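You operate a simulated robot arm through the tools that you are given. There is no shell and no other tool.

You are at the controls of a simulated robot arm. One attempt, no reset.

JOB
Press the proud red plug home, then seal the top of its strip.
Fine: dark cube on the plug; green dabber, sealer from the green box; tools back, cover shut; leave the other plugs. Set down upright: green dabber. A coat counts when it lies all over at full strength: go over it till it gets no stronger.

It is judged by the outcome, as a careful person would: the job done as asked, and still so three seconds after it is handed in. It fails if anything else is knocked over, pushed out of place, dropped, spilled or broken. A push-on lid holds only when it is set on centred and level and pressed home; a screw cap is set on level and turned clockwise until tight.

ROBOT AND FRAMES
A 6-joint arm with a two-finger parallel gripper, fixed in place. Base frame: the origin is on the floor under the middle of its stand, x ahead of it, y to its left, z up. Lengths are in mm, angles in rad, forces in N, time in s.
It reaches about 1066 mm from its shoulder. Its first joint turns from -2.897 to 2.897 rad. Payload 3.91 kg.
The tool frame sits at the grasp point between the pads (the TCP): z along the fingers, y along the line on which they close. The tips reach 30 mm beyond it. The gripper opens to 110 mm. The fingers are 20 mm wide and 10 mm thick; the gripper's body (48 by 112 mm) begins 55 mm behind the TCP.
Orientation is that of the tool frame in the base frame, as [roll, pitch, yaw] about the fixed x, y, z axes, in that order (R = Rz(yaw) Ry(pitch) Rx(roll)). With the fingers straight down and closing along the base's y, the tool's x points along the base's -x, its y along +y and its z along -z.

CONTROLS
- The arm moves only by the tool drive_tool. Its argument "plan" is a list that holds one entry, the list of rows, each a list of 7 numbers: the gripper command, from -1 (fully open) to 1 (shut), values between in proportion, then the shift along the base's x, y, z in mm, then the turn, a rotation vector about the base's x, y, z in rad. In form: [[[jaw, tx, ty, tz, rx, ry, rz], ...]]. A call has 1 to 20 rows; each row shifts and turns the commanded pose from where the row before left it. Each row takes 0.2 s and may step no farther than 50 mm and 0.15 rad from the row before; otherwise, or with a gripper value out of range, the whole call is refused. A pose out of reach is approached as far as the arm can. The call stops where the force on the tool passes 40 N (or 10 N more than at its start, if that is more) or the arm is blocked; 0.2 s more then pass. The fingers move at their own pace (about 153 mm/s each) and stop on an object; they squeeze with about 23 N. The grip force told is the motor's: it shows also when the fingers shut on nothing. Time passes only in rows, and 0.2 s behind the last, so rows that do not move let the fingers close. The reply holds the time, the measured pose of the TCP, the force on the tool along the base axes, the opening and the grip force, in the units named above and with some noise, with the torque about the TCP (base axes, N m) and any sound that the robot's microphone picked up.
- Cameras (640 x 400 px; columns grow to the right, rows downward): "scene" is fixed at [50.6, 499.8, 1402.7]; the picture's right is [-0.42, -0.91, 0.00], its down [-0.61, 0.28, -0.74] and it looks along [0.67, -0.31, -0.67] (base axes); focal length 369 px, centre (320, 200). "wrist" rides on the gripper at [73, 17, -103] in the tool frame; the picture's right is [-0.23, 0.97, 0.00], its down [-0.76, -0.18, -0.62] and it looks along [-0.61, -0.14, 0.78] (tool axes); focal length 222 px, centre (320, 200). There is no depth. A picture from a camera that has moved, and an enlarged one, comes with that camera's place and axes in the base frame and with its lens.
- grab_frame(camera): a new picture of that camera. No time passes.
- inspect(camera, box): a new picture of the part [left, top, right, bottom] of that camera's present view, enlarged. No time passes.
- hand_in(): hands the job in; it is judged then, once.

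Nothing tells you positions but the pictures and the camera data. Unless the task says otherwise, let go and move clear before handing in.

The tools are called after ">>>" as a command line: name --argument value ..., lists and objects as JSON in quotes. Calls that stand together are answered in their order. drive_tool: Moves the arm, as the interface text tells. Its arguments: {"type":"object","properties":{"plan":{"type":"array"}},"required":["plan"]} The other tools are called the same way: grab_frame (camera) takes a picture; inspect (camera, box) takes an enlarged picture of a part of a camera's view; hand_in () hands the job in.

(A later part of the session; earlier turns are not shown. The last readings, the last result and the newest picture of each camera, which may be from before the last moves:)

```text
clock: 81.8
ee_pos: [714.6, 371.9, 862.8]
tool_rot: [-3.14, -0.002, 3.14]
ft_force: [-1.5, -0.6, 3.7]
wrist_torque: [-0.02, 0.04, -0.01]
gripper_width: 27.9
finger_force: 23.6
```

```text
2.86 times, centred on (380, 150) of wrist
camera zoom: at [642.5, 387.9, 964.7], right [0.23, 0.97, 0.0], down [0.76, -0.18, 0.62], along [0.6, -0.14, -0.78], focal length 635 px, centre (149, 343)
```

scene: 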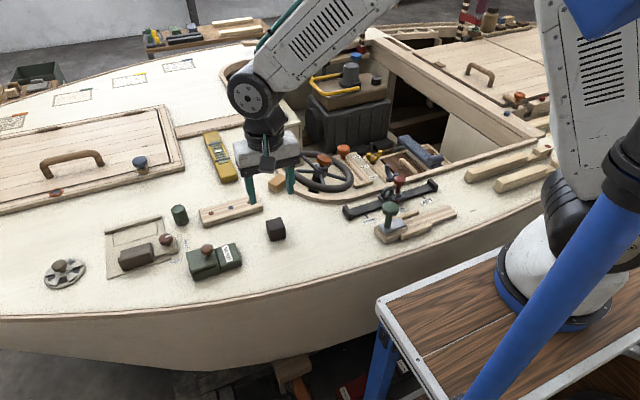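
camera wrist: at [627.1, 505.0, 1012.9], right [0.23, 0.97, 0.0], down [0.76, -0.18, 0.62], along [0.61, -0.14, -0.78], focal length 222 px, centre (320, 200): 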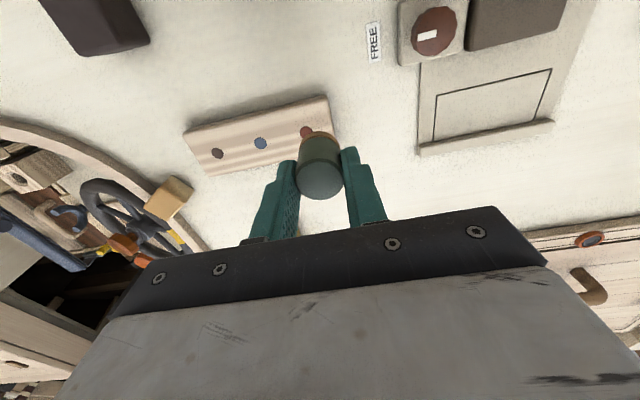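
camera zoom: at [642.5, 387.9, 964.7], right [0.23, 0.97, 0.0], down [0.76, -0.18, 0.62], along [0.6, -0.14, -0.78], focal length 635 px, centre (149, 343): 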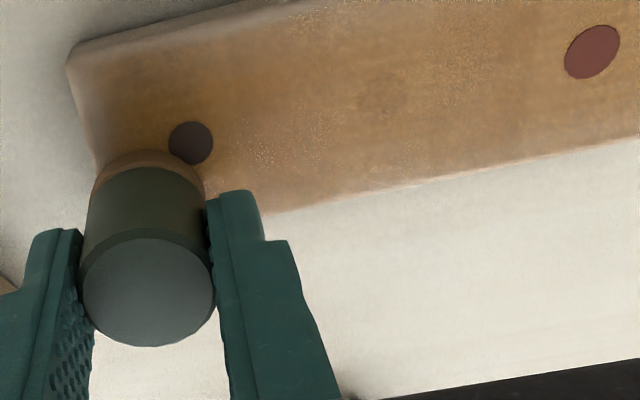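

The coat is building up and the dabber's pad looks paler, so it needs recharging. I'll lift and go back to the sealer pad.

>>> drive_tool --plan '[[[1, 0, 0, 8, 0, 0, 0], [1, 0, 0, 37, 0, 0, 0], [1, -29.3, 29.4, 0, 0, 0, 0], [1, -29.3, 29.4, 0, 0, 0, 0], [1, -29.3, 29.4, 0, 0, 0, 0], [1, -29.3, 29.4, 0, 0, 0, 0], [1, -29.3, 29.4, 0, 0, 0, 0], [1, 0, 0, 0, 0, 0, 0], [1, 0, 0, 0, 0, 0, 0]]]'

>>> inspect --camera "wrist" --box '[240, 80, 400, 190]'

>>> inspect --camera "scene" --box '[175, 170, 275, 250]'

```text
clock: 83.8
ee_pos: [567.7, 519.1, 908.1]
tool_rot: [-3.139, -0.002, 3.14]
ft_force: [0.5, -0.5, -0.3]
wrist_torque: [0.03, 0.0, -0.02]
gripper_width: 28.1
finger_force: 22.7
```

```text
3.64 times, centred on (320, 135) of wrist
camera zoom: at [494.9, 535.4, 1011.5], right [0.23, 0.97, 0.0], down [0.76, -0.18, 0.62], along [0.61, -0.14, -0.78], focal length 808 px, centre (320, 436)
```

zoom: 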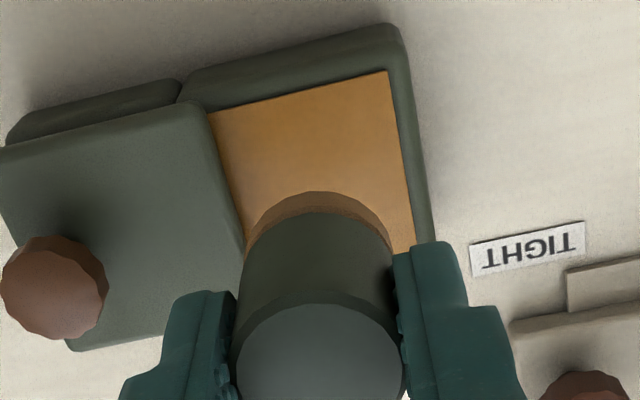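

```text
5.00 times, centred on (225, 210) of scene
camera zoom: at [50.6, 499.8, 1402.7], right [-0.42, -0.91, 0.0], down [-0.61, 0.28, -0.74], along [0.67, -0.31, -0.67], focal length 1845 px, centre (795, 150)
```

zoom: 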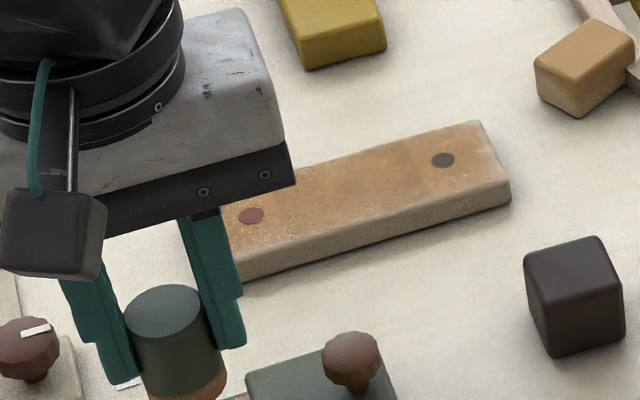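

>>> drive_tool --plan '[[[1, 1.8, 0, -15, 0, 0, 0], [1, 0, 0, -12, 0, 0, 0], [1, 0, 0, -8, 0, 0, 0], [1, 0, 0, -1, 0, 0, 0], [1, 0, 0, -1, 0, 0, 0], [1, 0, 0, 0, 0, 0, 0]]]'

>>> drive_tool --plan '[[[1, 0, 0, -1, 0, 0, 0], [1, 0, 0, 0, 0, 0, 0]]]'

```text
clock: 85.2
ee_pos: [571.3, 517.8, 870.9]
tool_rot: [3.141, -0.002, 3.139]
ft_force: [-3.6, 0.0, 10.0]
wrist_torque: [0.02, 0.11, -0.01]
gripper_width: 27.9
finger_force: 22.9
```

```text
clock: 85.8
ee_pos: [570.6, 518.2, 871.0]
tool_rot: [3.141, 0.001, 3.141]
ft_force: [-2.8, -0.4, 26.9]
wrist_torque: [-0.03, 0.15, -0.01]
gripper_width: 28.0
finger_force: 22.3
```

>>> drive_tool --plan '[[[1, 0, 0, 0.7, 0, 0, 0], [1, 0, 0, 0, 0, 0, 0], [1, 0, 0, 0, 0, 0, 0]]]'

>>> inspect --camera "scene" --box '[180, 215, 260, 285]'

```text
clock: 86.6
ee_pos: [570.1, 517.1, 870.9]
tool_rot: [-3.14, 0.0, 3.14]
ft_force: [0.5, 3.5, 24.8]
wrist_torque: [0.11, 0.02, 0.01]
gripper_width: 27.9
finger_force: 23.0
```

```text
5.71 times, centred on (220, 250) of scene
camera zoom: at [50.6, 499.8, 1402.7], right [-0.42, -0.91, 0.0], down [-0.61, 0.28, -0.74], along [0.67, -0.31, -0.67], focal length 2109 px, centre (891, -86)
```

zoom: 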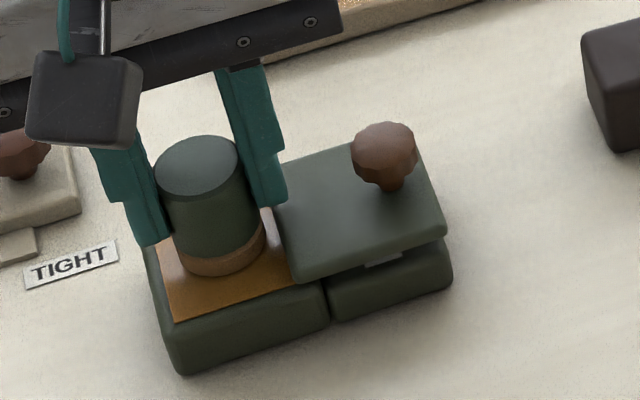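

>>> drive_tool --plan '[[[1, 0, 0, 8, 0, 0, 0], [1, 0, 0, 30, 0, 0, 0], [1, 28, -6.5, 0, 0, 0, 0], [1, 28, -6.5, 0, 0, 0, 0], [1, 28, -6.5, 0, 0, 0, 0], [1, 28, -6.5, 0, 0, 0, 0], [1, 0, 0, 0, 0, 0, 0], [1, 0, 0, 0, 0, 0, 0]]]'

>>> inspect --camera "wrist" --box '[160, 60, 400, 220]'

>>> inspect --camera "scene" --box '[190, 180, 270, 240]'

>>> inspect --camera "scene" --box '[180, 215, 260, 285]'

```text
clock: 88.4
ee_pos: [682.0, 492.8, 911.3]
tool_rot: [-3.138, -0.001, 3.14]
ft_force: [-0.6, 0.2, -0.3]
wrist_torque: [0.01, 0.0, 0.0]
gripper_width: 27.8
finger_force: 22.8
```

```text
2.50 times, centred on (280, 140) of wrist
camera zoom: at [610.0, 509.4, 1013.6], right [0.23, 0.97, 0.0], down [0.76, -0.18, 0.62], along [0.61, -0.14, -0.78], focal length 555 px, centre (420, 350)
```

zoom: 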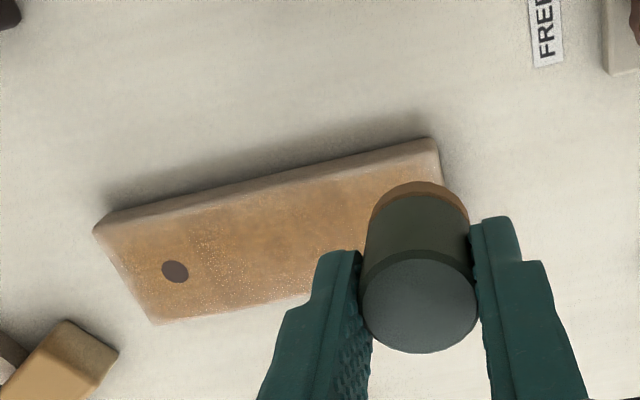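

```text
6.67 times, centred on (230, 210) of scene
camera zoom: at [50.6, 499.8, 1402.7], right [-0.42, -0.91, 0.0], down [-0.61, 0.28, -0.74], along [0.67, -0.31, -0.67], focal length 2460 px, centre (920, 133)
```

zoom: 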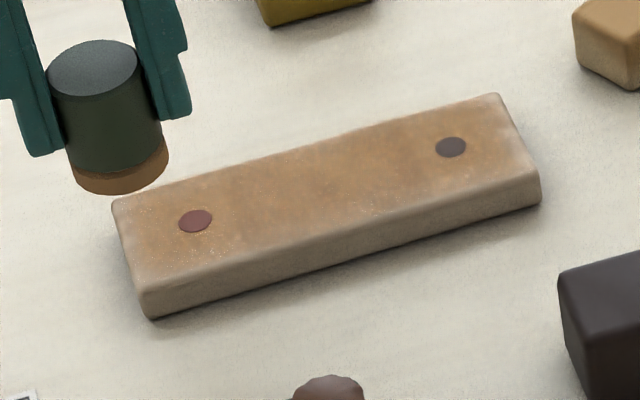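

```text
5.71 times, centred on (220, 250) of scene
camera zoom: at [50.6, 499.8, 1402.7], right [-0.42, -0.91, 0.0], down [-0.61, 0.28, -0.74], along [0.67, -0.31, -0.67], focal length 2109 px, centre (891, -86)
```

zoom: 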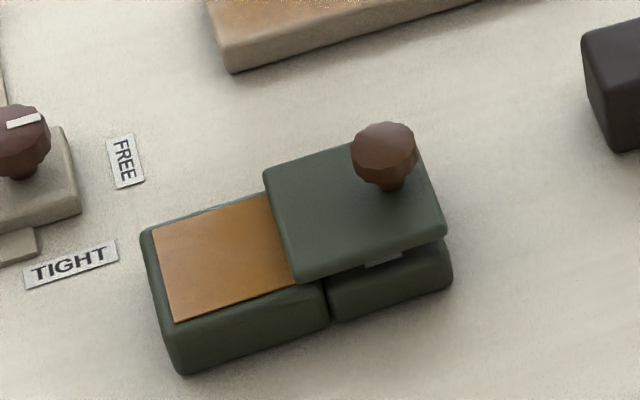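

The coat is nearly even but lighter along the edges and ends. I'll do a second layer, running close along the edges.

>>> drive_tool --plan '[[[1, 0, 0, -20, 0, 0, 0], [1, 0, 0, -15, 0, 0, 0], [1, 0, 0, -9, 0, 0, 0], [1, 0, 0, -1.5, 0, 0, 0], [1, 0, 0, -1, 0, 0, 0], [1, 0, 0, 0, 0, 0, 0]]]'

>>> drive_tool --plan '[[[1, 0, 0, -0.8, 0, 0, 0], [1, 0, 0, 0, 0, 0, 0]]]'

```text
clock: 89.8
ee_pos: [681.6, 492.4, 862.7]
tool_rot: [-3.14, 0.0, 3.14]
ft_force: [-1.0, 1.4, 12.2]
wrist_torque: [0.05, 0.07, 0.0]
gripper_width: 27.8
finger_force: 22.7
```

```text
clock: 90.4
ee_pos: [680.5, 492.6, 862.3]
tool_rot: [3.14, 0.002, 3.139]
ft_force: [-1.9, 1.7, 24.2]
wrist_torque: [0.02, 0.02, 0.01]
gripper_width: 28.3
finger_force: 23.5
```

>>> drive_tool --plan '[[[1, 0, 0, 1.2, 0, 0, 0], [1, 0, -3, 0, 0, 0, 0], [1, 0, -6, 0, 0, 0, 0], [1, 0, -6, 0, 0, 0, 0], [1, 0, -6, 0, 0, 0, 0], [1, 0, -6, 0, 0, 0, 0], [1, 0, 0, 0, 0, 0, 0]]]'

>>> inspect --camera "scene" --box '[190, 180, 270, 240]'

```text
clock: 92.0
ee_pos: [683.2, 467.1, 862.7]
tool_rot: [-3.141, 0.0, 3.141]
ft_force: [2.0, 7.4, 27.0]
wrist_torque: [0.37, -0.07, -0.01]
gripper_width: 27.9
finger_force: 22.6
```

```text
6.67 times, centred on (230, 210) of scene
camera zoom: at [50.6, 499.8, 1402.7], right [-0.42, -0.91, 0.0], down [-0.61, 0.28, -0.74], along [0.67, -0.31, -0.67], focal length 2460 px, centre (920, 133)
```

zoom: 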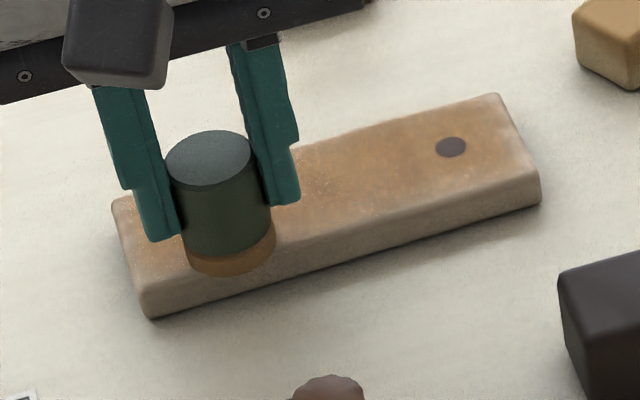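

>>> drive_tool --plan '[[[1, 0, 0, 1.5, 0, 0, 0], [1, 0, 0, 0, 0, 0, 0]]]'

```text
clock: 92.6
ee_pos: [682.2, 465.7, 862.7]
tool_rot: [-3.139, -0.002, 3.141]
ft_force: [1.5, 3.5, 15.7]
wrist_torque: [0.17, -0.07, -0.01]
gripper_width: 27.7
finger_force: 23.3
```

>>> drive_tool --plan '[[[1, 0, -2, 0.7, 0, 0, 0], [1, 0, -6, 0, 0, 0, 0], [1, 0, -6, 0, 0, 0, 0], [1, 0, -6, 0, 0, 0, 0], [1, 0, -6, 0, 0, 0, 0], [1, 0, 0, 0, 0, 0, 0]]]'

>>> inspect --camera "scene" --box '[190, 180, 270, 240]'

```text
clock: 94.0
ee_pos: [681.3, 438.6, 864.2]
tool_rot: [-3.141, -0.002, 3.141]
ft_force: [-0.2, 0.4, 0.1]
wrist_torque: [-0.02, -0.01, 0.02]
gripper_width: 28.0
finger_force: 23.7
```

```text
6.67 times, centred on (230, 210) of scene
camera zoom: at [50.6, 499.8, 1402.7], right [-0.42, -0.91, 0.0], down [-0.61, 0.28, -0.74], along [0.67, -0.31, -0.67], focal length 2460 px, centre (920, 133)
```

zoom: 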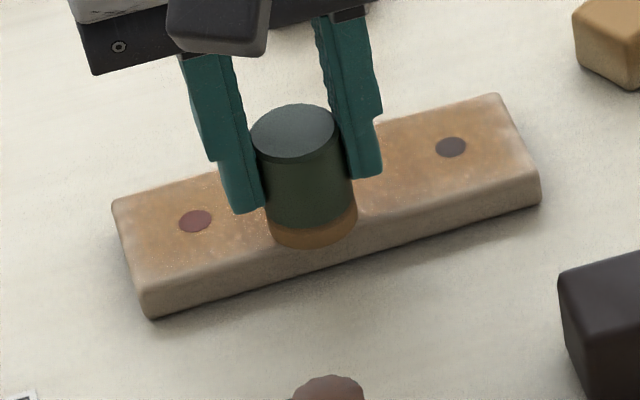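

>>> drive_tool --plan '[[[1, 0, 6, -0.9, 0, 0, 0], [1, 0, 6, 0, 0, 0, 0], [1, 0, -6, 0, 0, 0, 0], [1, 0, -6, 0, 0, 0, 0], [1, 0, 0, 0, 0, 0, 0]]]'

```text
clock: 95.2
ee_pos: [680.7, 437.8, 863.3]
tool_rot: [-3.138, -0.001, 3.14]
ft_force: [0.3, 1.0, 0.8]
wrist_torque: [0.03, 0.01, 0.01]
gripper_width: 28.1
finger_force: 22.6
```

>>> drive_tool --plan '[[[1, 0, 6, -0.7, 0, 0, 0], [1, 0, 6, 0, 0, 0, 0], [1, 0, -6, 0, 0, 0, 0], [1, 0, -6, 0, 0, 0, 0], [1, 0, 0, 0, 0, 0, 0]]]'

```text
clock: 96.4
ee_pos: [681.9, 441.1, 862.7]
tool_rot: [3.141, -0.001, 3.139]
ft_force: [-0.4, 3.0, 10.0]
wrist_torque: [0.18, 0.07, 0.03]
gripper_width: 28.0
finger_force: 22.7
```

Contact is about 10 N now. I'll run this edge stroke down to the −y end.

>>> drive_tool --plan '[[[1, 0, -6, 0, 0, 0, 0], [1, 0, -6, 0, 0, 0, 0], [1, 0, -6, 0, 0, 0, 0], [1, 0, -6, 0, 0, 0, 0], [1, 0, -6, 0, 0, 0, 0], [1, 0, -6, 0, 0, 0, 0], [1, 0, -6, 0, 0, 0, 0], [1, 0, -6, 0, 0, 0, 0], [1, 0, -6, 0, 0, 0, 0], [1, 0, -6, 0, 0, 0, 0], [1, 0, -6, 0, 0, 0, 0], [1, 0, -4, 0, 0, 0, 0], [1, 0, 0, 0, 0, 0, 0]]]'

>>> inspect --camera "scene" --box '[190, 180, 270, 240]'

>>> inspect --camera "wrist" --box '[280, 80, 480, 220]'

```text
clock: 99.2
ee_pos: [683.0, 370.2, 864.2]
tool_rot: [3.141, -0.002, 3.14]
ft_force: [0.3, 0.1, 1.0]
wrist_torque: [0.01, -0.02, 0.01]
gripper_width: 28.1
finger_force: 22.7
```

```text
6.67 times, centred on (230, 210) of scene
camera zoom: at [50.6, 499.8, 1402.7], right [-0.42, -0.91, 0.0], down [-0.61, 0.28, -0.74], along [0.67, -0.31, -0.67], focal length 2460 px, centre (920, 133)
```

zoom: 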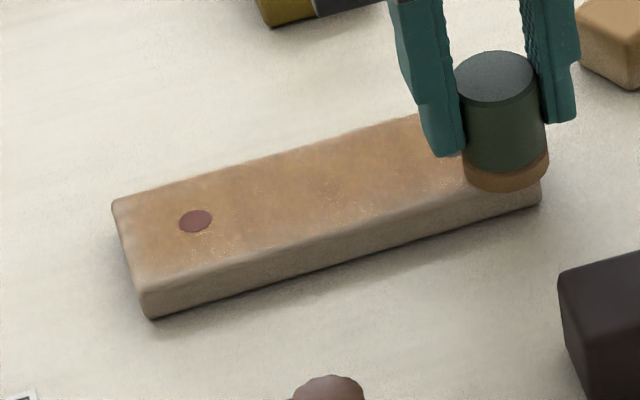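

```text
2.86 times, centred on (380, 150) of wrist
camera zoom: at [611.6, 386.3, 964.8], right [0.23, 0.97, 0.0], down [0.76, -0.18, 0.62], along [0.61, -0.14, -0.78], focal length 635 px, centre (149, 343)
```

zoom: 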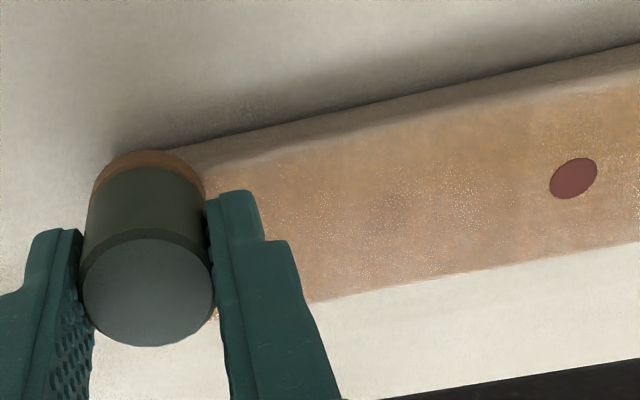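

>>> drive_tool --plan '[[[1, 0, 0, -0.8, 0, 0, 0], [1, 5, 0, 0, 0, 0, 0], [1, 5, 0, 0, 0, 0, 0], [1, 5, 0, 0, 0, 0, 0], [1, 0, 0, 0, 0, 0, 0]]]'

```text
clock: 100.4
ee_pos: [697.9, 369.6, 862.1]
tool_rot: [3.14, 0.002, 3.14]
ft_force: [-3.9, -0.3, 13.8]
wrist_torque: [0.03, 0.23, 0.01]
gripper_width: 28.0
finger_force: 22.3
```

>>> drive_tool --plan '[[[1, -6, 0, 0, 0, 0, 0], [1, -6, 0, 0, 0, 0, 0], [1, 6, -2, 0, 0, 0, 0], [1, 6, 0, 0, 0, 0, 0], [1, 6, 0, 0, 0, 0, 0], [1, 6, 0, 0, 0, 0, 0], [1, 6, 0, 0, 0, 0, 0], [1, 4, 0, 0, 0, 0, 0], [1, 0, 2, 0, 0, 0, 0], [1, 0, 0, 0, 0, 0, 0]]]'

>>> inspect --camera "scene" --box '[190, 180, 270, 240]'

```text
clock: 102.6
ee_pos: [721.1, 369.4, 863.3]
tool_rot: [-3.141, 0.001, 3.14]
ft_force: [-0.2, -6.5, 20.8]
wrist_torque: [-0.24, 0.05, 0.02]
gripper_width: 27.9
finger_force: 23.0
```

```text
6.67 times, centred on (230, 210) of scene
camera zoom: at [50.6, 499.8, 1402.7], right [-0.42, -0.91, 0.0], down [-0.61, 0.28, -0.74], along [0.67, -0.31, -0.67], focal length 2460 px, centre (920, 133)
```

zoom: 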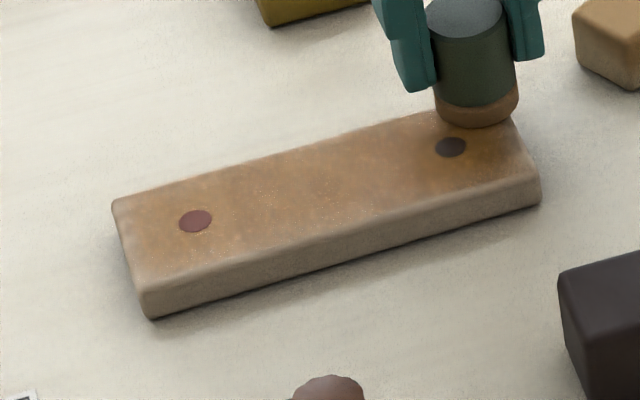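

>>> drive_tool --plan '[[[1, -0.5, 0, 1, 0, 0, 0], [1, 0, 6, 0, 0, 0, 0], [1, 0, 6, 0, 0, 0, 0], [1, 0, 6, 0, 0, 0, 0], [1, 0, 6, 0, 0, 0, 0], [1, 0, 6, 0, 0, 0, 0], [1, 0, 6, 0, 0, 0, 0], [1, 0, 6, 0, 0, 0, 0], [1, 0, 0, 0, 0, 0, 0]]]'

```text
clock: 104.6
ee_pos: [719.2, 413.3, 863.1]
tool_rot: [-3.138, -0.003, 3.14]
ft_force: [0.3, -1.1, 2.5]
wrist_torque: [-0.01, -0.01, 0.01]
gripper_width: 28.0
finger_force: 22.6
```

>>> drive_tool --plan '[[[1, 0, 4, -0.5, 0, 0, 0], [1, 0, 6, 0, 0, 0, 0], [1, 0, 6, 0, 0, 0, 0], [1, 0, 6, 0, 0, 0, 0], [1, 0, 6, 0, 0, 0, 0], [1, 0, 6, 0, 0, 0, 0], [1, 0, 6, 0, 0, 0, 0], [1, 0, 0, 0, 0, 0, 0]]]'

```text
clock: 106.4
ee_pos: [718.9, 451.3, 863.4]
tool_rot: [-3.14, -0.002, 3.14]
ft_force: [1.2, -3.1, 8.6]
wrist_torque: [-0.11, -0.02, 0.01]
gripper_width: 27.7
finger_force: 22.6
```

>>> drive_tool --plan '[[[1, 0, 6, 0, 0, 0, 0], [1, 0, 6, 0, 0, 0, 0], [1, 0, 6, 0, 0, 0, 0], [1, 0, 6, 0, 0, 0, 0], [1, 0, 6, 0, 0, 0, 0], [1, 0, 6, 0, 0, 0, 0], [1, 0, 4, 0, 0, 0, 0], [1, 0, 0, 0, 0, 0, 0]]]'

>>> inspect --camera "scene" --box '[190, 180, 270, 240]'

>>> inspect --camera "wrist" --box '[120, 80, 400, 220]'

```text
clock: 108.2
ee_pos: [718.1, 491.6, 862.0]
tool_rot: [-3.14, -0.002, 3.139]
ft_force: [0.0, -0.8, 2.8]
wrist_torque: [-0.06, 0.0, -0.01]
gripper_width: 28.1
finger_force: 22.6
```

```text
6.67 times, centred on (230, 210) of scene
camera zoom: at [50.6, 499.8, 1402.7], right [-0.42, -0.91, 0.0], down [-0.61, 0.28, -0.74], along [0.67, -0.31, -0.67], focal length 2460 px, centre (920, 133)
```

zoom: 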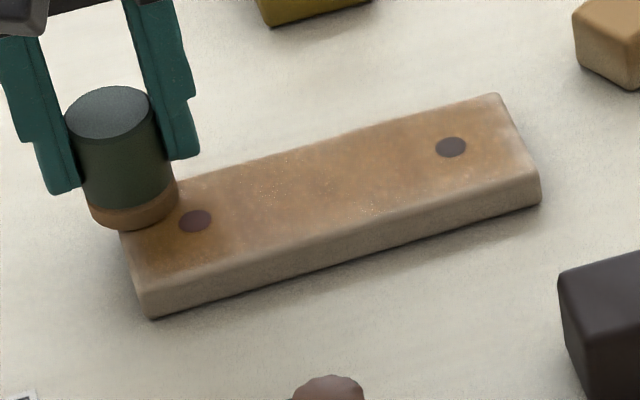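

```text
2.29 times, centred on (260, 150) of wrist
camera zoom: at [647.2, 508.4, 964.7], right [0.23, 0.97, 0.0], down [0.76, -0.18, 0.62], along [0.61, -0.14, -0.78], focal length 508 px, centre (457, 314)
```

zoom: 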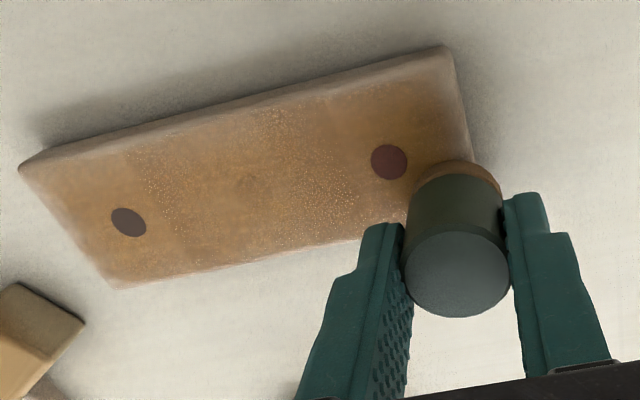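

>>> drive_tool --plan '[[[1, 0, 0, -0.4, 0, 0, 0], [1, -6, 0, 0, 0, 0, 0], [1, -6, 0, 0, 0, 0, 0], [1, -6, 0, 0, 0, 0, 0], [1, -6, 0, 0, 0, 0, 0], [1, -6, 0, 0, 0, 0, 0], [1, -6, 0, 0, 0, 0, 0], [1, 0, 0, 0, 0, 0, 0]]]'

>>> drive_tool --plan '[[[1, 0, 0, 8, 0, 0, 0], [1, 0, 0, 37, 0, 0, 0], [1, -29, 7, 0, 0, 0, 0], [1, -29, 7, 0, 0, 0, 0], [1, -29, 7, 0, 0, 0, 0], [1, -26, 6, 0, 0, 0, 0], [1, 0, 0, 0, 0, 0, 0]]]'

>>> inspect --camera "scene" --box '[190, 180, 270, 240]'

>>> grab_frame --camera "wrist"

```text
clock: 110.0
ee_pos: [683.9, 491.3, 862.2]
tool_rot: [-3.14, -0.002, 3.139]
ft_force: [1.2, 0.9, 5.8]
wrist_torque: [-0.01, -0.1, 0.0]
gripper_width: 27.9
finger_force: 22.6
```

```text
clock: 111.6
ee_pos: [569.5, 516.0, 907.4]
tool_rot: [-3.139, -0.002, 3.139]
ft_force: [0.5, 0.1, 0.4]
wrist_torque: [0.01, 0.0, 0.02]
gripper_width: 27.6
finger_force: 23.0
```

```text
6.67 times, centred on (230, 210) of scene
camera zoom: at [50.6, 499.8, 1402.7], right [-0.42, -0.91, 0.0], down [-0.61, 0.28, -0.74], along [0.67, -0.31, -0.67], focal length 2460 px, centre (920, 133)
```

zoom: 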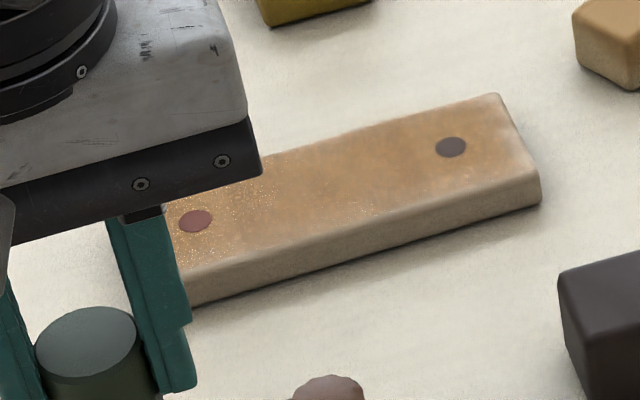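

```text
taken
camera wrist: at [499.1, 532.8, 1008.6], right [0.23, 0.97, 0.0], down [0.76, -0.18, 0.62], along [0.61, -0.14, -0.78], focal length 222 px, centre (320, 200)
```

wrist: 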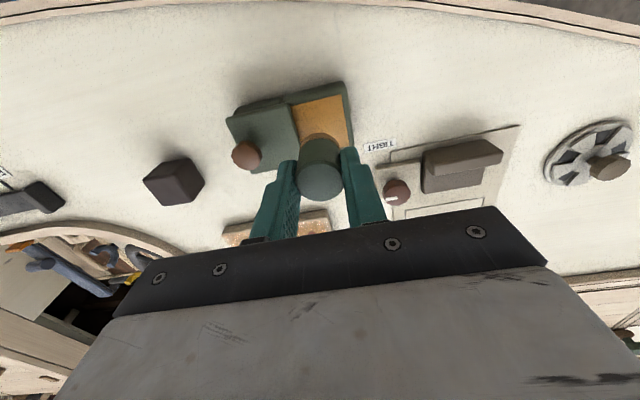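

>>> drive_tool --plan '[[[1, -2, 2, -15, 0, 0, 0], [1, 0, 0, -12, 0, 0, 0], [1, 0, 0, -6, 0, 0, 0], [1, 0, 0, -1, 0, 0, 0], [1, 0, 0, -1, 0, 0, 0], [1, 0, 0, 0, 0, 0, 0]]]'

```text
clock: 113.0
ee_pos: [569.2, 520.3, 873.6]
tool_rot: [-3.14, -0.002, 3.14]
ft_force: [-0.4, -0.2, -0.6]
wrist_torque: [0.02, 0.0, -0.02]
gripper_width: 27.9
finger_force: 23.1
```

>>> drive_tool --plan '[[[1, 0, 0, -1, 0, 0, 0], [1, 0, 0, -1, 0, 0, 0], [1, 0, 0, 0, 0, 0, 0]]]'

```text
clock: 113.8
ee_pos: [567.6, 519.9, 872.2]
tool_rot: [-3.14, -0.001, 3.14]
ft_force: [2.7, -4.4, 16.0]
wrist_torque: [-0.18, -0.11, 0.01]
gripper_width: 27.9
finger_force: 23.3
```

>>> drive_tool --plan '[[[1, 0, 0, 0, 0, 0, 0], [1, 0, 0, 0, 0, 0, 0], [1, 0, 0, 8, 0, 0, 0], [1, 0, 0, 30, 0, 0, 0], [1, 0, 0, 0, 0, 0, 0]]]'

>>> inspect --camera "scene" --box '[180, 215, 260, 285]'

```text
clock: 115.0
ee_pos: [567.0, 519.7, 910.9]
tool_rot: [-3.14, -0.001, 3.14]
ft_force: [-0.4, 0.2, -0.1]
wrist_torque: [-0.01, 0.01, -0.01]
gripper_width: 27.9
finger_force: 23.1
```

```text
5.71 times, centred on (220, 250) of scene
camera zoom: at [50.6, 499.8, 1402.7], right [-0.42, -0.91, 0.0], down [-0.61, 0.28, -0.74], along [0.67, -0.31, -0.67], focal length 2109 px, centre (891, -86)
```

zoom: 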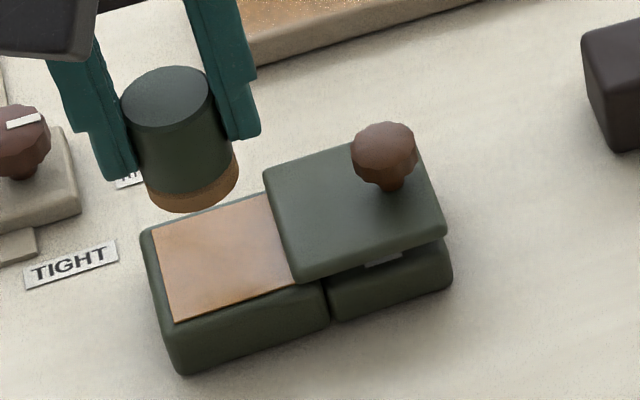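

The dabber is recharged. Before the third layer I'll take an unobstructed look at the strip.

>>> drive_tool --plan '[[[1, 31, 6, 0, 0, 0, 0], [1, 31, 6, 0, 0, 0, 0], [1, 31, 6, 0, 0, 0, 0], [1, 31, 6, 0, 0, 0, 0], [1, 0, 0, 0, 0, 0, 0]]]'

>>> inspect --camera "wrist" --box '[120, 100, 300, 220]'

>>> inspect --camera "scene" --box '[195, 185, 265, 235]'

```text
clock: 116.2
ee_pos: [691.9, 545.7, 908.9]
tool_rot: [-3.14, -0.001, 3.14]
ft_force: [0.6, -0.2, -1.3]
wrist_torque: [0.0, 0.0, 0.02]
gripper_width: 27.8
finger_force: 23.1
```

```text
3.33 times, centred on (210, 160) of wrist
camera zoom: at [620.5, 561.9, 1012.0], right [0.23, 0.97, 0.0], down [0.76, -0.18, 0.62], along [0.61, -0.14, -0.78], focal length 740 px, centre (687, 333)
```

zoom: 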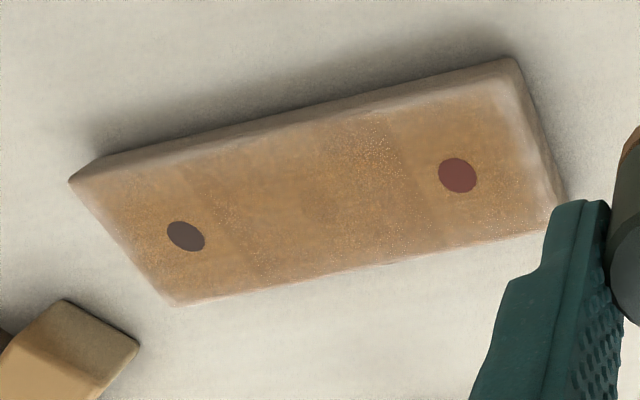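

```text
8.00 times, centred on (230, 210) of scene
camera zoom: at [50.6, 499.8, 1402.7], right [-0.42, -0.91, 0.0], down [-0.61, 0.28, -0.74], along [0.67, -0.31, -0.67], focal length 2952 px, centre (1040, 120)
```

zoom: 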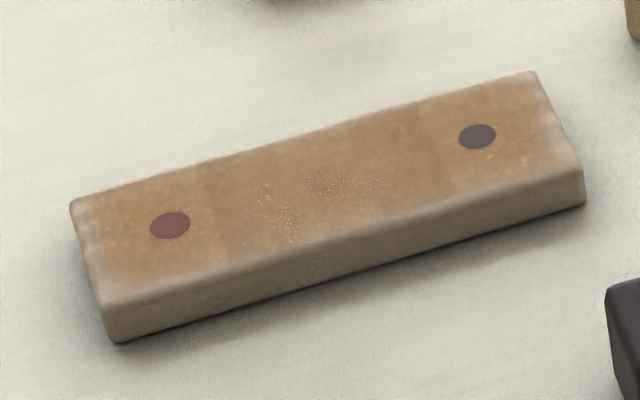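

The ends and the middle look a little weaker. I'll do the +y end crosswise first, then full strokes again.

>>> drive_tool --plan '[[[1, -5.5, -25.5, 0, 0, 0, 0], [1, -5, -25.5, 0, 0, 0, 0], [1, 0, 0, -20, 0, 0, 0], [1, 0, 0, -15, 0, 0, 0], [1, 0, 0, -8, 0, 0, 0], [1, 0, 0, -1, 0, 0, 0], [1, 0, 0, 0, 0, 0, 0]]]'

```text
clock: 117.8
ee_pos: [681.5, 492.8, 863.1]
tool_rot: [-3.14, -0.001, 3.139]
ft_force: [-0.1, 0.2, -0.7]
wrist_torque: [-0.02, 0.0, -0.02]
gripper_width: 27.6
finger_force: 23.3
```

>>> drive_tool --plan '[[[1, 0, 1, -1, 0, 0, 0], [1, 0, 0, 0, 0, 0, 0]]]'

```text
clock: 118.4
ee_pos: [681.2, 494.0, 863.3]
tool_rot: [-3.14, -0.001, 3.14]
ft_force: [-0.2, 0.3, 0.3]
wrist_torque: [0.0, 0.04, -0.01]
gripper_width: 27.9
finger_force: 23.1
```

>>> drive_tool --plan '[[[1, 0, 0, -0.8, 0, 0, 0], [1, 0, 0, 0, 0, 0, 0]]]'

```text
clock: 119.0
ee_pos: [679.8, 493.9, 862.4]
tool_rot: [3.141, 0.001, 3.139]
ft_force: [-0.6, -1.5, 8.5]
wrist_torque: [-0.08, 0.02, -0.02]
gripper_width: 28.1
finger_force: 23.5
```

>>> drive_tool --plan '[[[1, 5, 0, 0, 0, 0, 0], [1, 5, 0, 0, 0, 0, 0], [1, 5, 0, 0, 0, 0, 0], [1, 5, 0, 0, 0, 0, 0], [1, 5, 0, 0, 0, 0, 0], [1, 5, 0, 0, 0, 0, 0], [1, 5, 0, 0, 0, 0, 0], [1, 4, 0, 0, 0, 0, 0], [1, 0, 0, 0, 0, 0, 0], [1, -5, -1, 0, 0, 0, 0], [1, -5, 0, 0, 0, 0, 0], [1, -5, 0, 0, 0, 0, 0], [1, -5, 0, 0, 0, 0, 0], [1, -5, 0, 0, 0, 0, 0], [1, -5, 0, 0, 0, 0, 0], [1, -5, 0, 0, 0, 0, 0], [1, -4, 0, 0, 0, 0, 0], [1, 0, 0, 0, 0, 0, 0]]]'

>>> inspect --camera "scene" --box '[195, 185, 265, 235]'

```text
clock: 122.8
ee_pos: [680.5, 493.0, 862.9]
tool_rot: [-3.141, 0.0, 3.14]
ft_force: [3.9, 0.4, 17.1]
wrist_torque: [-0.06, -0.31, 0.03]
gripper_width: 27.6
finger_force: 22.8
```

```text
8.00 times, centred on (230, 210) of scene
camera zoom: at [50.6, 499.8, 1402.7], right [-0.42, -0.91, 0.0], down [-0.61, 0.28, -0.74], along [0.67, -0.31, -0.67], focal length 2952 px, centre (1040, 120)
```

zoom: 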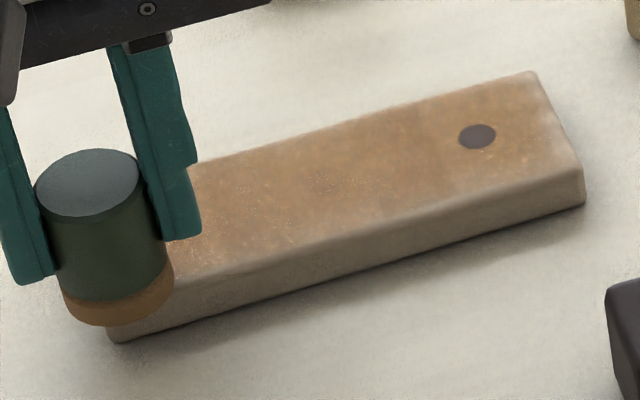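

>>> drive_tool --plan '[[[1, 2, 0, 0.6, 0, 0, 0], [1, 1, -6, 0, 0, 0, 0], [1, 0, -6, 0, 0, 0, 0], [1, 0, -6, 0, 0, 0, 0], [1, 0, -6, 0, 0, 0, 0], [1, 0, -6, 0, 0, 0, 0], [1, 0, -6, 0, 0, 0, 0], [1, 0, -6, 0, 0, 0, 0], [1, 0, 0, 0, 0, 0, 0]]]'

```text
clock: 124.8
ee_pos: [683.0, 451.2, 862.3]
tool_rot: [-3.14, -0.002, 3.141]
ft_force: [0.6, -0.2, 2.3]
wrist_torque: [0.0, -0.01, 0.0]
gripper_width: 28.0
finger_force: 22.8
```

>>> drive_tool --plan '[[[1, 0, 6, -0.5, 0, 0, 0], [1, 0, 6, 0, 0, 0, 0], [1, 0, -6, 0, 0, 0, 0], [1, 0, -6, 0, 0, 0, 0], [1, 0, -6, 0, 0, 0, 0], [1, 0, -6, 0, 0, 0, 0], [1, 0, -6, 0, 0, 0, 0], [1, 0, -6, 0, 0, 0, 0], [1, 0, -6, 0, 0, 0, 0], [1, 0, 0, 0, 0, 0, 0]]]'

```text
clock: 127.0
ee_pos: [682.2, 420.2, 862.5]
tool_rot: [-3.141, -0.002, 3.14]
ft_force: [0.9, 0.1, 0.6]
wrist_torque: [0.01, -0.04, 0.03]
gripper_width: 28.0
finger_force: 22.0
```

>>> drive_tool --plan '[[[1, 0, 6, -0.8, 0, 0, 0], [1, 0, 6, 0, 0, 0, 0], [1, 0, 6, 0, 0, 0, 0], [1, 0, 0, 0, 0, 0, 0]]]'

```text
clock: 128.0
ee_pos: [683.2, 439.2, 862.6]
tool_rot: [3.141, -0.001, 3.139]
ft_force: [0.9, -6.6, 21.2]
wrist_torque: [-0.24, 0.0, 0.02]
gripper_width: 27.7
finger_force: 23.0
```

>>> drive_tool --plan '[[[1, 0, -5, 0.3, 0, 0, 0], [1, 0, -6, 0, 0, 0, 0], [1, 0, -6, 0, 0, 0, 0], [1, 0, -6, 0, 0, 0, 0], [1, 0, -6, 0, 0, 0, 0], [1, 0, -6, 0, 0, 0, 0], [1, 0, 0, 0, 0, 0, 0]]]'

```text
clock: 129.6
ee_pos: [682.7, 403.5, 861.9]
tool_rot: [-3.14, 0.0, 3.139]
ft_force: [-1.1, 4.1, 14.1]
wrist_torque: [0.14, 0.04, -0.01]
gripper_width: 27.8
finger_force: 23.0
```

>>> drive_tool --plan '[[[1, 0, -6, 0, 0, 0, 0], [1, 0, -6, 0, 0, 0, 0], [1, 0, -6, 0, 0, 0, 0], [1, 0, -6, 0, 0, 0, 0], [1, 0, -6, 0, 0, 0, 0], [1, 0, -6, 0, 0, 0, 0], [1, 0, 0, 0, 0, 0, 0]]]'

```text
clock: 131.2
ee_pos: [683.8, 368.7, 862.7]
tool_rot: [-3.141, -0.003, 3.139]
ft_force: [0.5, 3.4, 10.4]
wrist_torque: [0.15, 0.0, -0.03]
gripper_width: 27.7
finger_force: 22.9
```

>>> drive_tool --plan '[[[1, -3, -1, 0, 0, 0, 0], [1, 5, 0, 0, 0, 0, 0], [1, 5, 0, 0, 0, 0, 0], [1, 5, 0, 0, 0, 0, 0], [1, 5, 0, 0, 0, 0, 0], [1, 5, 0, 0, 0, 0, 0], [1, 5, 0, 0, 0, 0, 0], [1, 5, 0, 0, 0, 0, 0], [1, 5, 0, 0, 0, 0, 0], [1, 0, 0, 0, 0, 0, 0]]]'

>>> inspect --camera "scene" --box '[195, 185, 265, 235]'

>>> inspect --camera "wrist" --box '[280, 80, 500, 220]'

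```text
clock: 133.4
ee_pos: [720.9, 367.9, 862.6]
tool_rot: [-3.141, 0.001, 3.14]
ft_force: [-2.1, -0.6, 9.3]
wrist_torque: [0.02, 0.11, 0.02]
gripper_width: 27.9
finger_force: 23.3
```

```text
8.00 times, centred on (230, 210) of scene
camera zoom: at [50.6, 499.8, 1402.7], right [-0.42, -0.91, 0.0], down [-0.61, 0.28, -0.74], along [0.67, -0.31, -0.67], focal length 2952 px, centre (1040, 120)
```

zoom: 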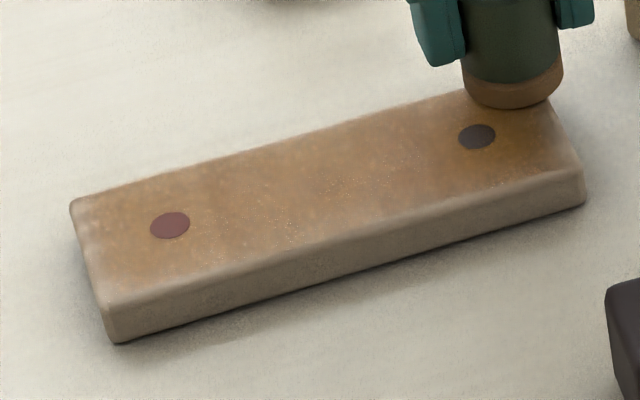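

```text
2.86 times, centred on (390, 150) of wrist
camera zoom: at [649.6, 383.8, 964.6], right [0.23, 0.97, 0.0], down [0.76, -0.18, 0.62], along [0.61, -0.14, -0.78], focal length 635 px, centre (120, 343)
```

zoom: 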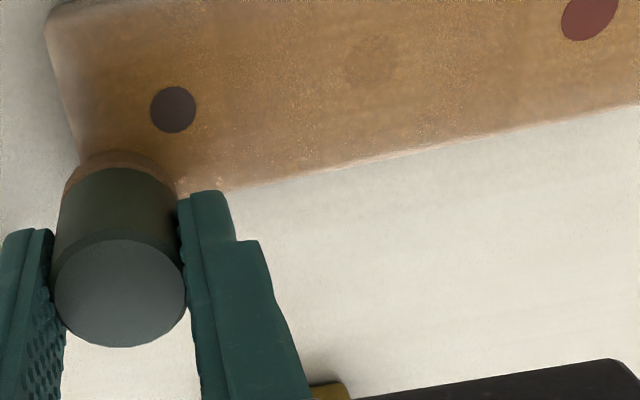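

>>> drive_tool --plan '[[[1, -2, 3, 0, 0, 0, 0], [1, 0, 6, 0, 0, 0, 0], [1, 0, 6, 0, 0, 0, 0], [1, 0, 6, 0, 0, 0, 0], [1, 0, 6, 0, 0, 0, 0], [1, 0, 6, 0, 0, 0, 0], [1, 0, 6, 0, 0, 0, 0], [1, 0, 6, 0, 0, 0, 0], [1, 0, 0, 0, 0, 0, 0]]]'

```text
clock: 135.4
ee_pos: [719.1, 412.1, 861.4]
tool_rot: [-3.141, -0.003, 3.14]
ft_force: [-0.1, -3.1, 9.8]
wrist_torque: [-0.09, -0.06, 0.04]
gripper_width: 27.6
finger_force: 23.2
```

>>> drive_tool --plan '[[[1, 0, 6, 0, 0, 0, 0], [1, 0, 6, 0, 0, 0, 0], [1, 0, 6, 0, 0, 0, 0], [1, 0, 6, 0, 0, 0, 0], [1, 0, 6, 0, 0, 0, 0], [1, 0, 6, 0, 0, 0, 0], [1, 0, 6, 0, 0, 0, 0], [1, 0, 0, 0, 0, 0, 0]]]'

```text
clock: 137.2
ee_pos: [719.7, 453.9, 862.0]
tool_rot: [-3.141, -0.002, 3.14]
ft_force: [-0.3, -3.8, 8.5]
wrist_torque: [-0.13, 0.0, -0.03]
gripper_width: 27.7
finger_force: 22.7
```

>>> drive_tool --plan '[[[1, 0, 6, 0, 0, 0, 0], [1, 0, 6, 0, 0, 0, 0], [1, 0, 6, 0, 0, 0, 0], [1, 0, 6, 0, 0, 0, 0], [1, 0, 6, 0, 0, 0, 0], [1, 0, 6, 0, 0, 0, 0], [1, 0, 3, 0, 0, 0, 0], [1, 0, 0, 0, 0, 0, 0]]]'

>>> inspect --camera "scene" --box '[195, 185, 265, 235]'

>>> inspect --camera "wrist" --box '[120, 80, 400, 220]'

```text
clock: 139.0
ee_pos: [719.3, 493.8, 863.1]
tool_rot: [-3.141, -0.002, 3.14]
ft_force: [0.3, -0.5, 4.4]
wrist_torque: [-0.01, 0.04, -0.01]
gripper_width: 28.0
finger_force: 22.8
```

```text
8.00 times, centred on (230, 210) of scene
camera zoom: at [50.6, 499.8, 1402.7], right [-0.42, -0.91, 0.0], down [-0.61, 0.28, -0.74], along [0.67, -0.31, -0.67], focal length 2952 px, centre (1040, 120)
```

zoom: 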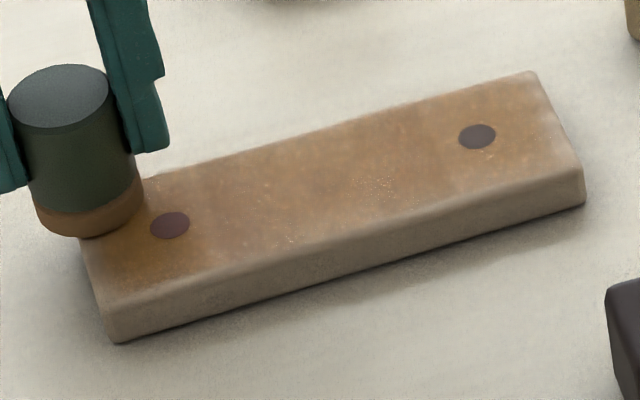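

```text
2.29 times, centred on (260, 150) of wrist
camera zoom: at [647.4, 510.1, 964.7], right [0.23, 0.97, 0.0], down [0.76, -0.18, 0.62], along [0.61, -0.14, -0.78], focal length 508 px, centre (457, 314)
```

zoom: 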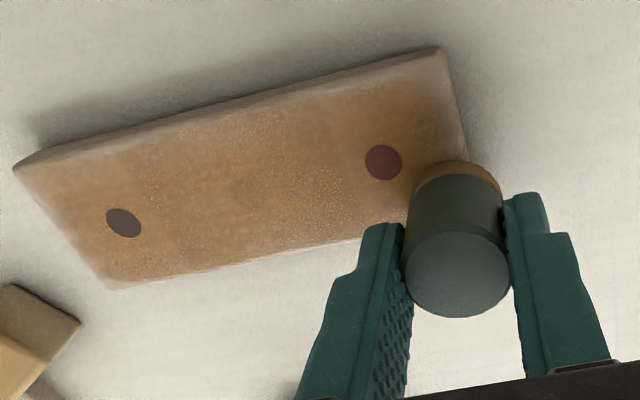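

>>> drive_tool --plan '[[[1, -6, 0, -0.3, 0, 0, 0], [1, -6, 0, 0, 0, 0, 0], [1, -6, 0, 0, 0, 0, 0], [1, 0, -6, 0, 0, 0, 0], [1, 0, -6, 0, 0, 0, 0], [1, 0, -6, 0, 0, 0, 0], [1, 0, -6, 0, 0, 0, 0], [1, 0, -6, 0, 0, 0, 0], [1, 0, -6, 0, 0, 0, 0], [1, 0, -6, 0, 0, 0, 0], [1, 0, 0, 0, 0, 0, 0]]]'

```text
clock: 141.4
ee_pos: [699.7, 451.4, 862.7]
tool_rot: [3.141, -0.001, 3.138]
ft_force: [0.5, 7.9, 28.0]
wrist_torque: [0.36, -0.01, 0.02]
gripper_width: 27.5
finger_force: 22.9
```

>>> drive_tool --plan '[[[1, 0, -3, 1, 0, 0, 0], [1, 0, -6, 0, 0, 0, 0], [1, 0, -6, 0, 0, 0, 0], [1, 0, -6, 0, 0, 0, 0], [1, 0, -6, 0, 0, 0, 0], [1, 0, 0, 0, 0, 0, 0]]]'

```text
clock: 142.8
ee_pos: [700.5, 422.1, 862.3]
tool_rot: [-3.141, -0.004, 3.141]
ft_force: [-2.0, 1.7, 8.1]
wrist_torque: [0.12, 0.05, -0.01]
gripper_width: 27.9
finger_force: 22.9
```

>>> drive_tool --plan '[[[1, 0, -6, 0, 0, 0, 0], [1, 0, -6, 0, 0, 0, 0], [1, 0, -6, 0, 0, 0, 0], [1, 0, -6, 0, 0, 0, 0], [1, 0, -6, 0, 0, 0, 0], [1, 0, -6, 0, 0, 0, 0], [1, 0, -6, 0, 0, 0, 0], [1, 0, -6, 0, 0, 0, 0], [1, 0, -4, 0, 0, 0, 0], [1, 0, 0, 0, 0, 0, 0]]]'

>>> inspect --camera "scene" --box '[195, 185, 265, 235]'

>>> inspect --camera "wrist" --box '[280, 80, 560, 220]'

```text
clock: 145.0
ee_pos: [702.6, 372.6, 862.5]
tool_rot: [3.141, -0.001, 3.14]
ft_force: [-0.5, 2.8, 5.7]
wrist_torque: [0.08, -0.01, 0.0]
gripper_width: 27.6
finger_force: 23.4
```

```text
8.00 times, centred on (230, 210) of scene
camera zoom: at [50.6, 499.8, 1402.7], right [-0.42, -0.91, 0.0], down [-0.61, 0.28, -0.74], along [0.67, -0.31, -0.67], focal length 2952 px, centre (1040, 120)
```

zoom: 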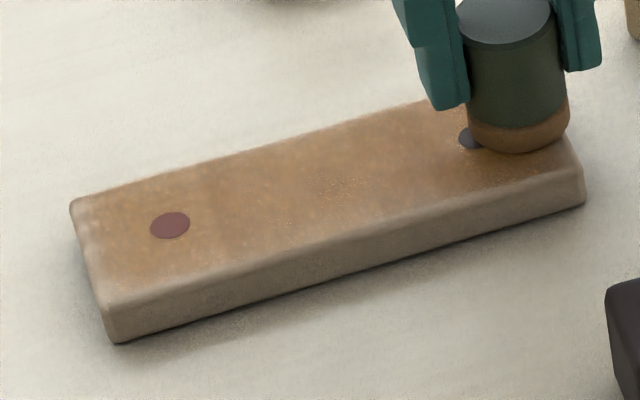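

```text
2.29 times, centred on (420, 150) of wrist
camera zoom: at [630.2, 387.9, 964.7], right [0.23, 0.97, 0.0], down [0.76, -0.18, 0.62], along [0.61, -0.14, -0.78], focal length 508 px, centre (91, 314)
```

zoom: 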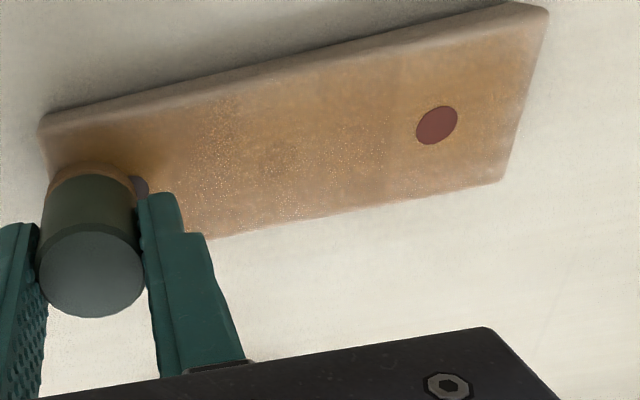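

Now a recharge, then I'll look from the same viewpoint as before to compare strength.

>>> drive_tool --plan '[[[1, 0, 0, 8, 0, 0, 0], [1, 0, 0, 37, 0, 0, 0], [1, -26.7, 29.3, 0, 0, 0, 0], [1, -26.7, 29.3, 0, 0, 0, 0], [1, -26.7, 29.3, 0, 0, 0, 0], [1, -26.7, 29.3, 0, 0, 0, 0], [1, -26.7, 29.3, 0, 0, 0, 0], [1, 0, 0, -20, 0, 0, 0], [1, 0, 0, -12, 0, 0, 0], [1, 0, 0, 0, 0, 0, 0]]]'

```text
clock: 147.2
ee_pos: [567.6, 518.8, 876.2]
tool_rot: [-3.141, -0.002, 3.141]
ft_force: [-0.3, -1.0, -0.8]
wrist_torque: [0.0, -0.03, -0.03]
gripper_width: 27.7
finger_force: 23.1
```

>>> drive_tool --plan '[[[1, 0.5, 0, -1.5, 0, 0, 0], [1, 0, 0, -1.2, 0, 0, 0], [1, 0, 0, -1, 0, 0, 0], [1, 0, 0, 0, 0, 0, 0]]]'

```text
clock: 148.2
ee_pos: [569.0, 517.3, 873.7]
tool_rot: [-3.14, -0.001, 3.14]
ft_force: [0.2, 0.1, -0.5]
wrist_torque: [0.0, 0.0, -0.02]
gripper_width: 27.7
finger_force: 23.5
```

>>> drive_tool --plan '[[[1, 0, 0, -1, 0, 0, 0], [1, 0, 0, -0.7, 0, 0, 0], [1, 0, 0, 0, 0, 0, 0]]]'

```text
clock: 149.0
ee_pos: [568.2, 518.7, 871.5]
tool_rot: [-3.141, 0.002, 3.14]
ft_force: [0.2, -2.8, 14.4]
wrist_torque: [-0.14, 0.04, -0.01]
gripper_width: 27.7
finger_force: 22.8
```

>>> drive_tool --plan '[[[1, 0, 0, 0, 0, 0, 0], [1, 0, 0, 0, 0, 0, 0], [1, 0, 0, 8, 0, 0, 0], [1, 0, 0, 30, 0, 0, 0], [1, 31, 6.5, 0, 0, 0, 0], [1, 31, 6.5, 0, 0, 0, 0], [1, 31, 6.5, 0, 0, 0, 0], [1, 31, 6.5, 0, 0, 0, 0], [1, 0, 0, 0, 0, 0, 0]]]'

>>> inspect --camera "wrist" --box '[120, 100, 300, 220]'

>>> inspect --camera "scene" --box '[195, 185, 265, 235]'

>>> inspect --camera "scene" --box '[180, 215, 260, 285]'

```text
clock: 151.0
ee_pos: [691.8, 544.3, 908.0]
tool_rot: [-3.14, -0.002, 3.14]
ft_force: [-0.1, -0.3, -0.7]
wrist_torque: [0.0, -0.02, -0.04]
gripper_width: 27.6
finger_force: 22.8
```

```text
3.33 times, centred on (210, 160) of wrist
camera zoom: at [620.7, 560.4, 1009.1], right [0.23, 0.97, 0.0], down [0.76, -0.18, 0.62], along [0.61, -0.14, -0.78], focal length 740 px, centre (687, 333)
```

zoom: 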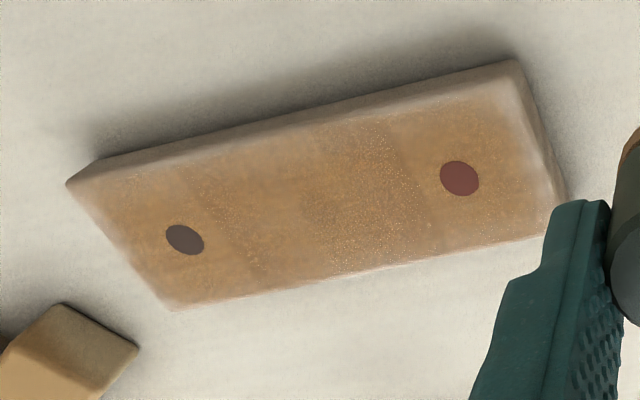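

```text
8.00 times, centred on (230, 210) of scene
camera zoom: at [50.6, 499.8, 1402.7], right [-0.42, -0.91, 0.0], down [-0.61, 0.28, -0.74], along [0.67, -0.31, -0.67], focal length 2952 px, centre (1040, 120)
```

zoom: 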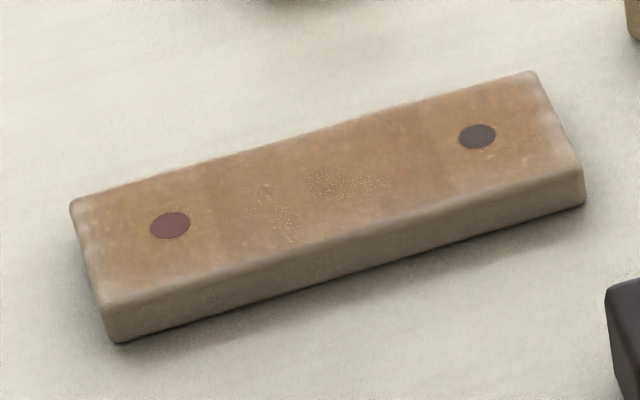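

```text
5.71 times, centred on (220, 250) of scene
camera zoom: at [50.6, 499.8, 1402.7], right [-0.42, -0.91, 0.0], down [-0.61, 0.28, -0.74], along [0.67, -0.31, -0.67], focal length 2109 px, centre (891, -86)
```

zoom: 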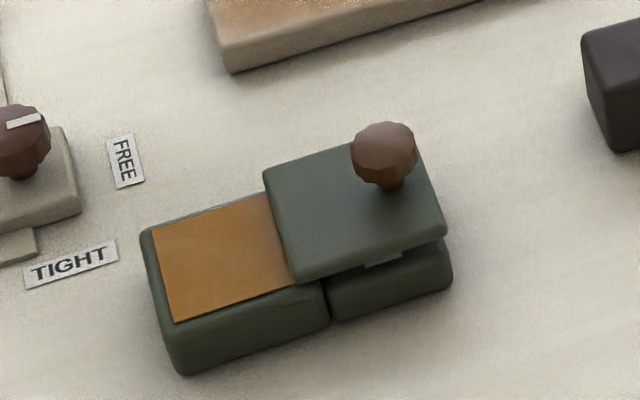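

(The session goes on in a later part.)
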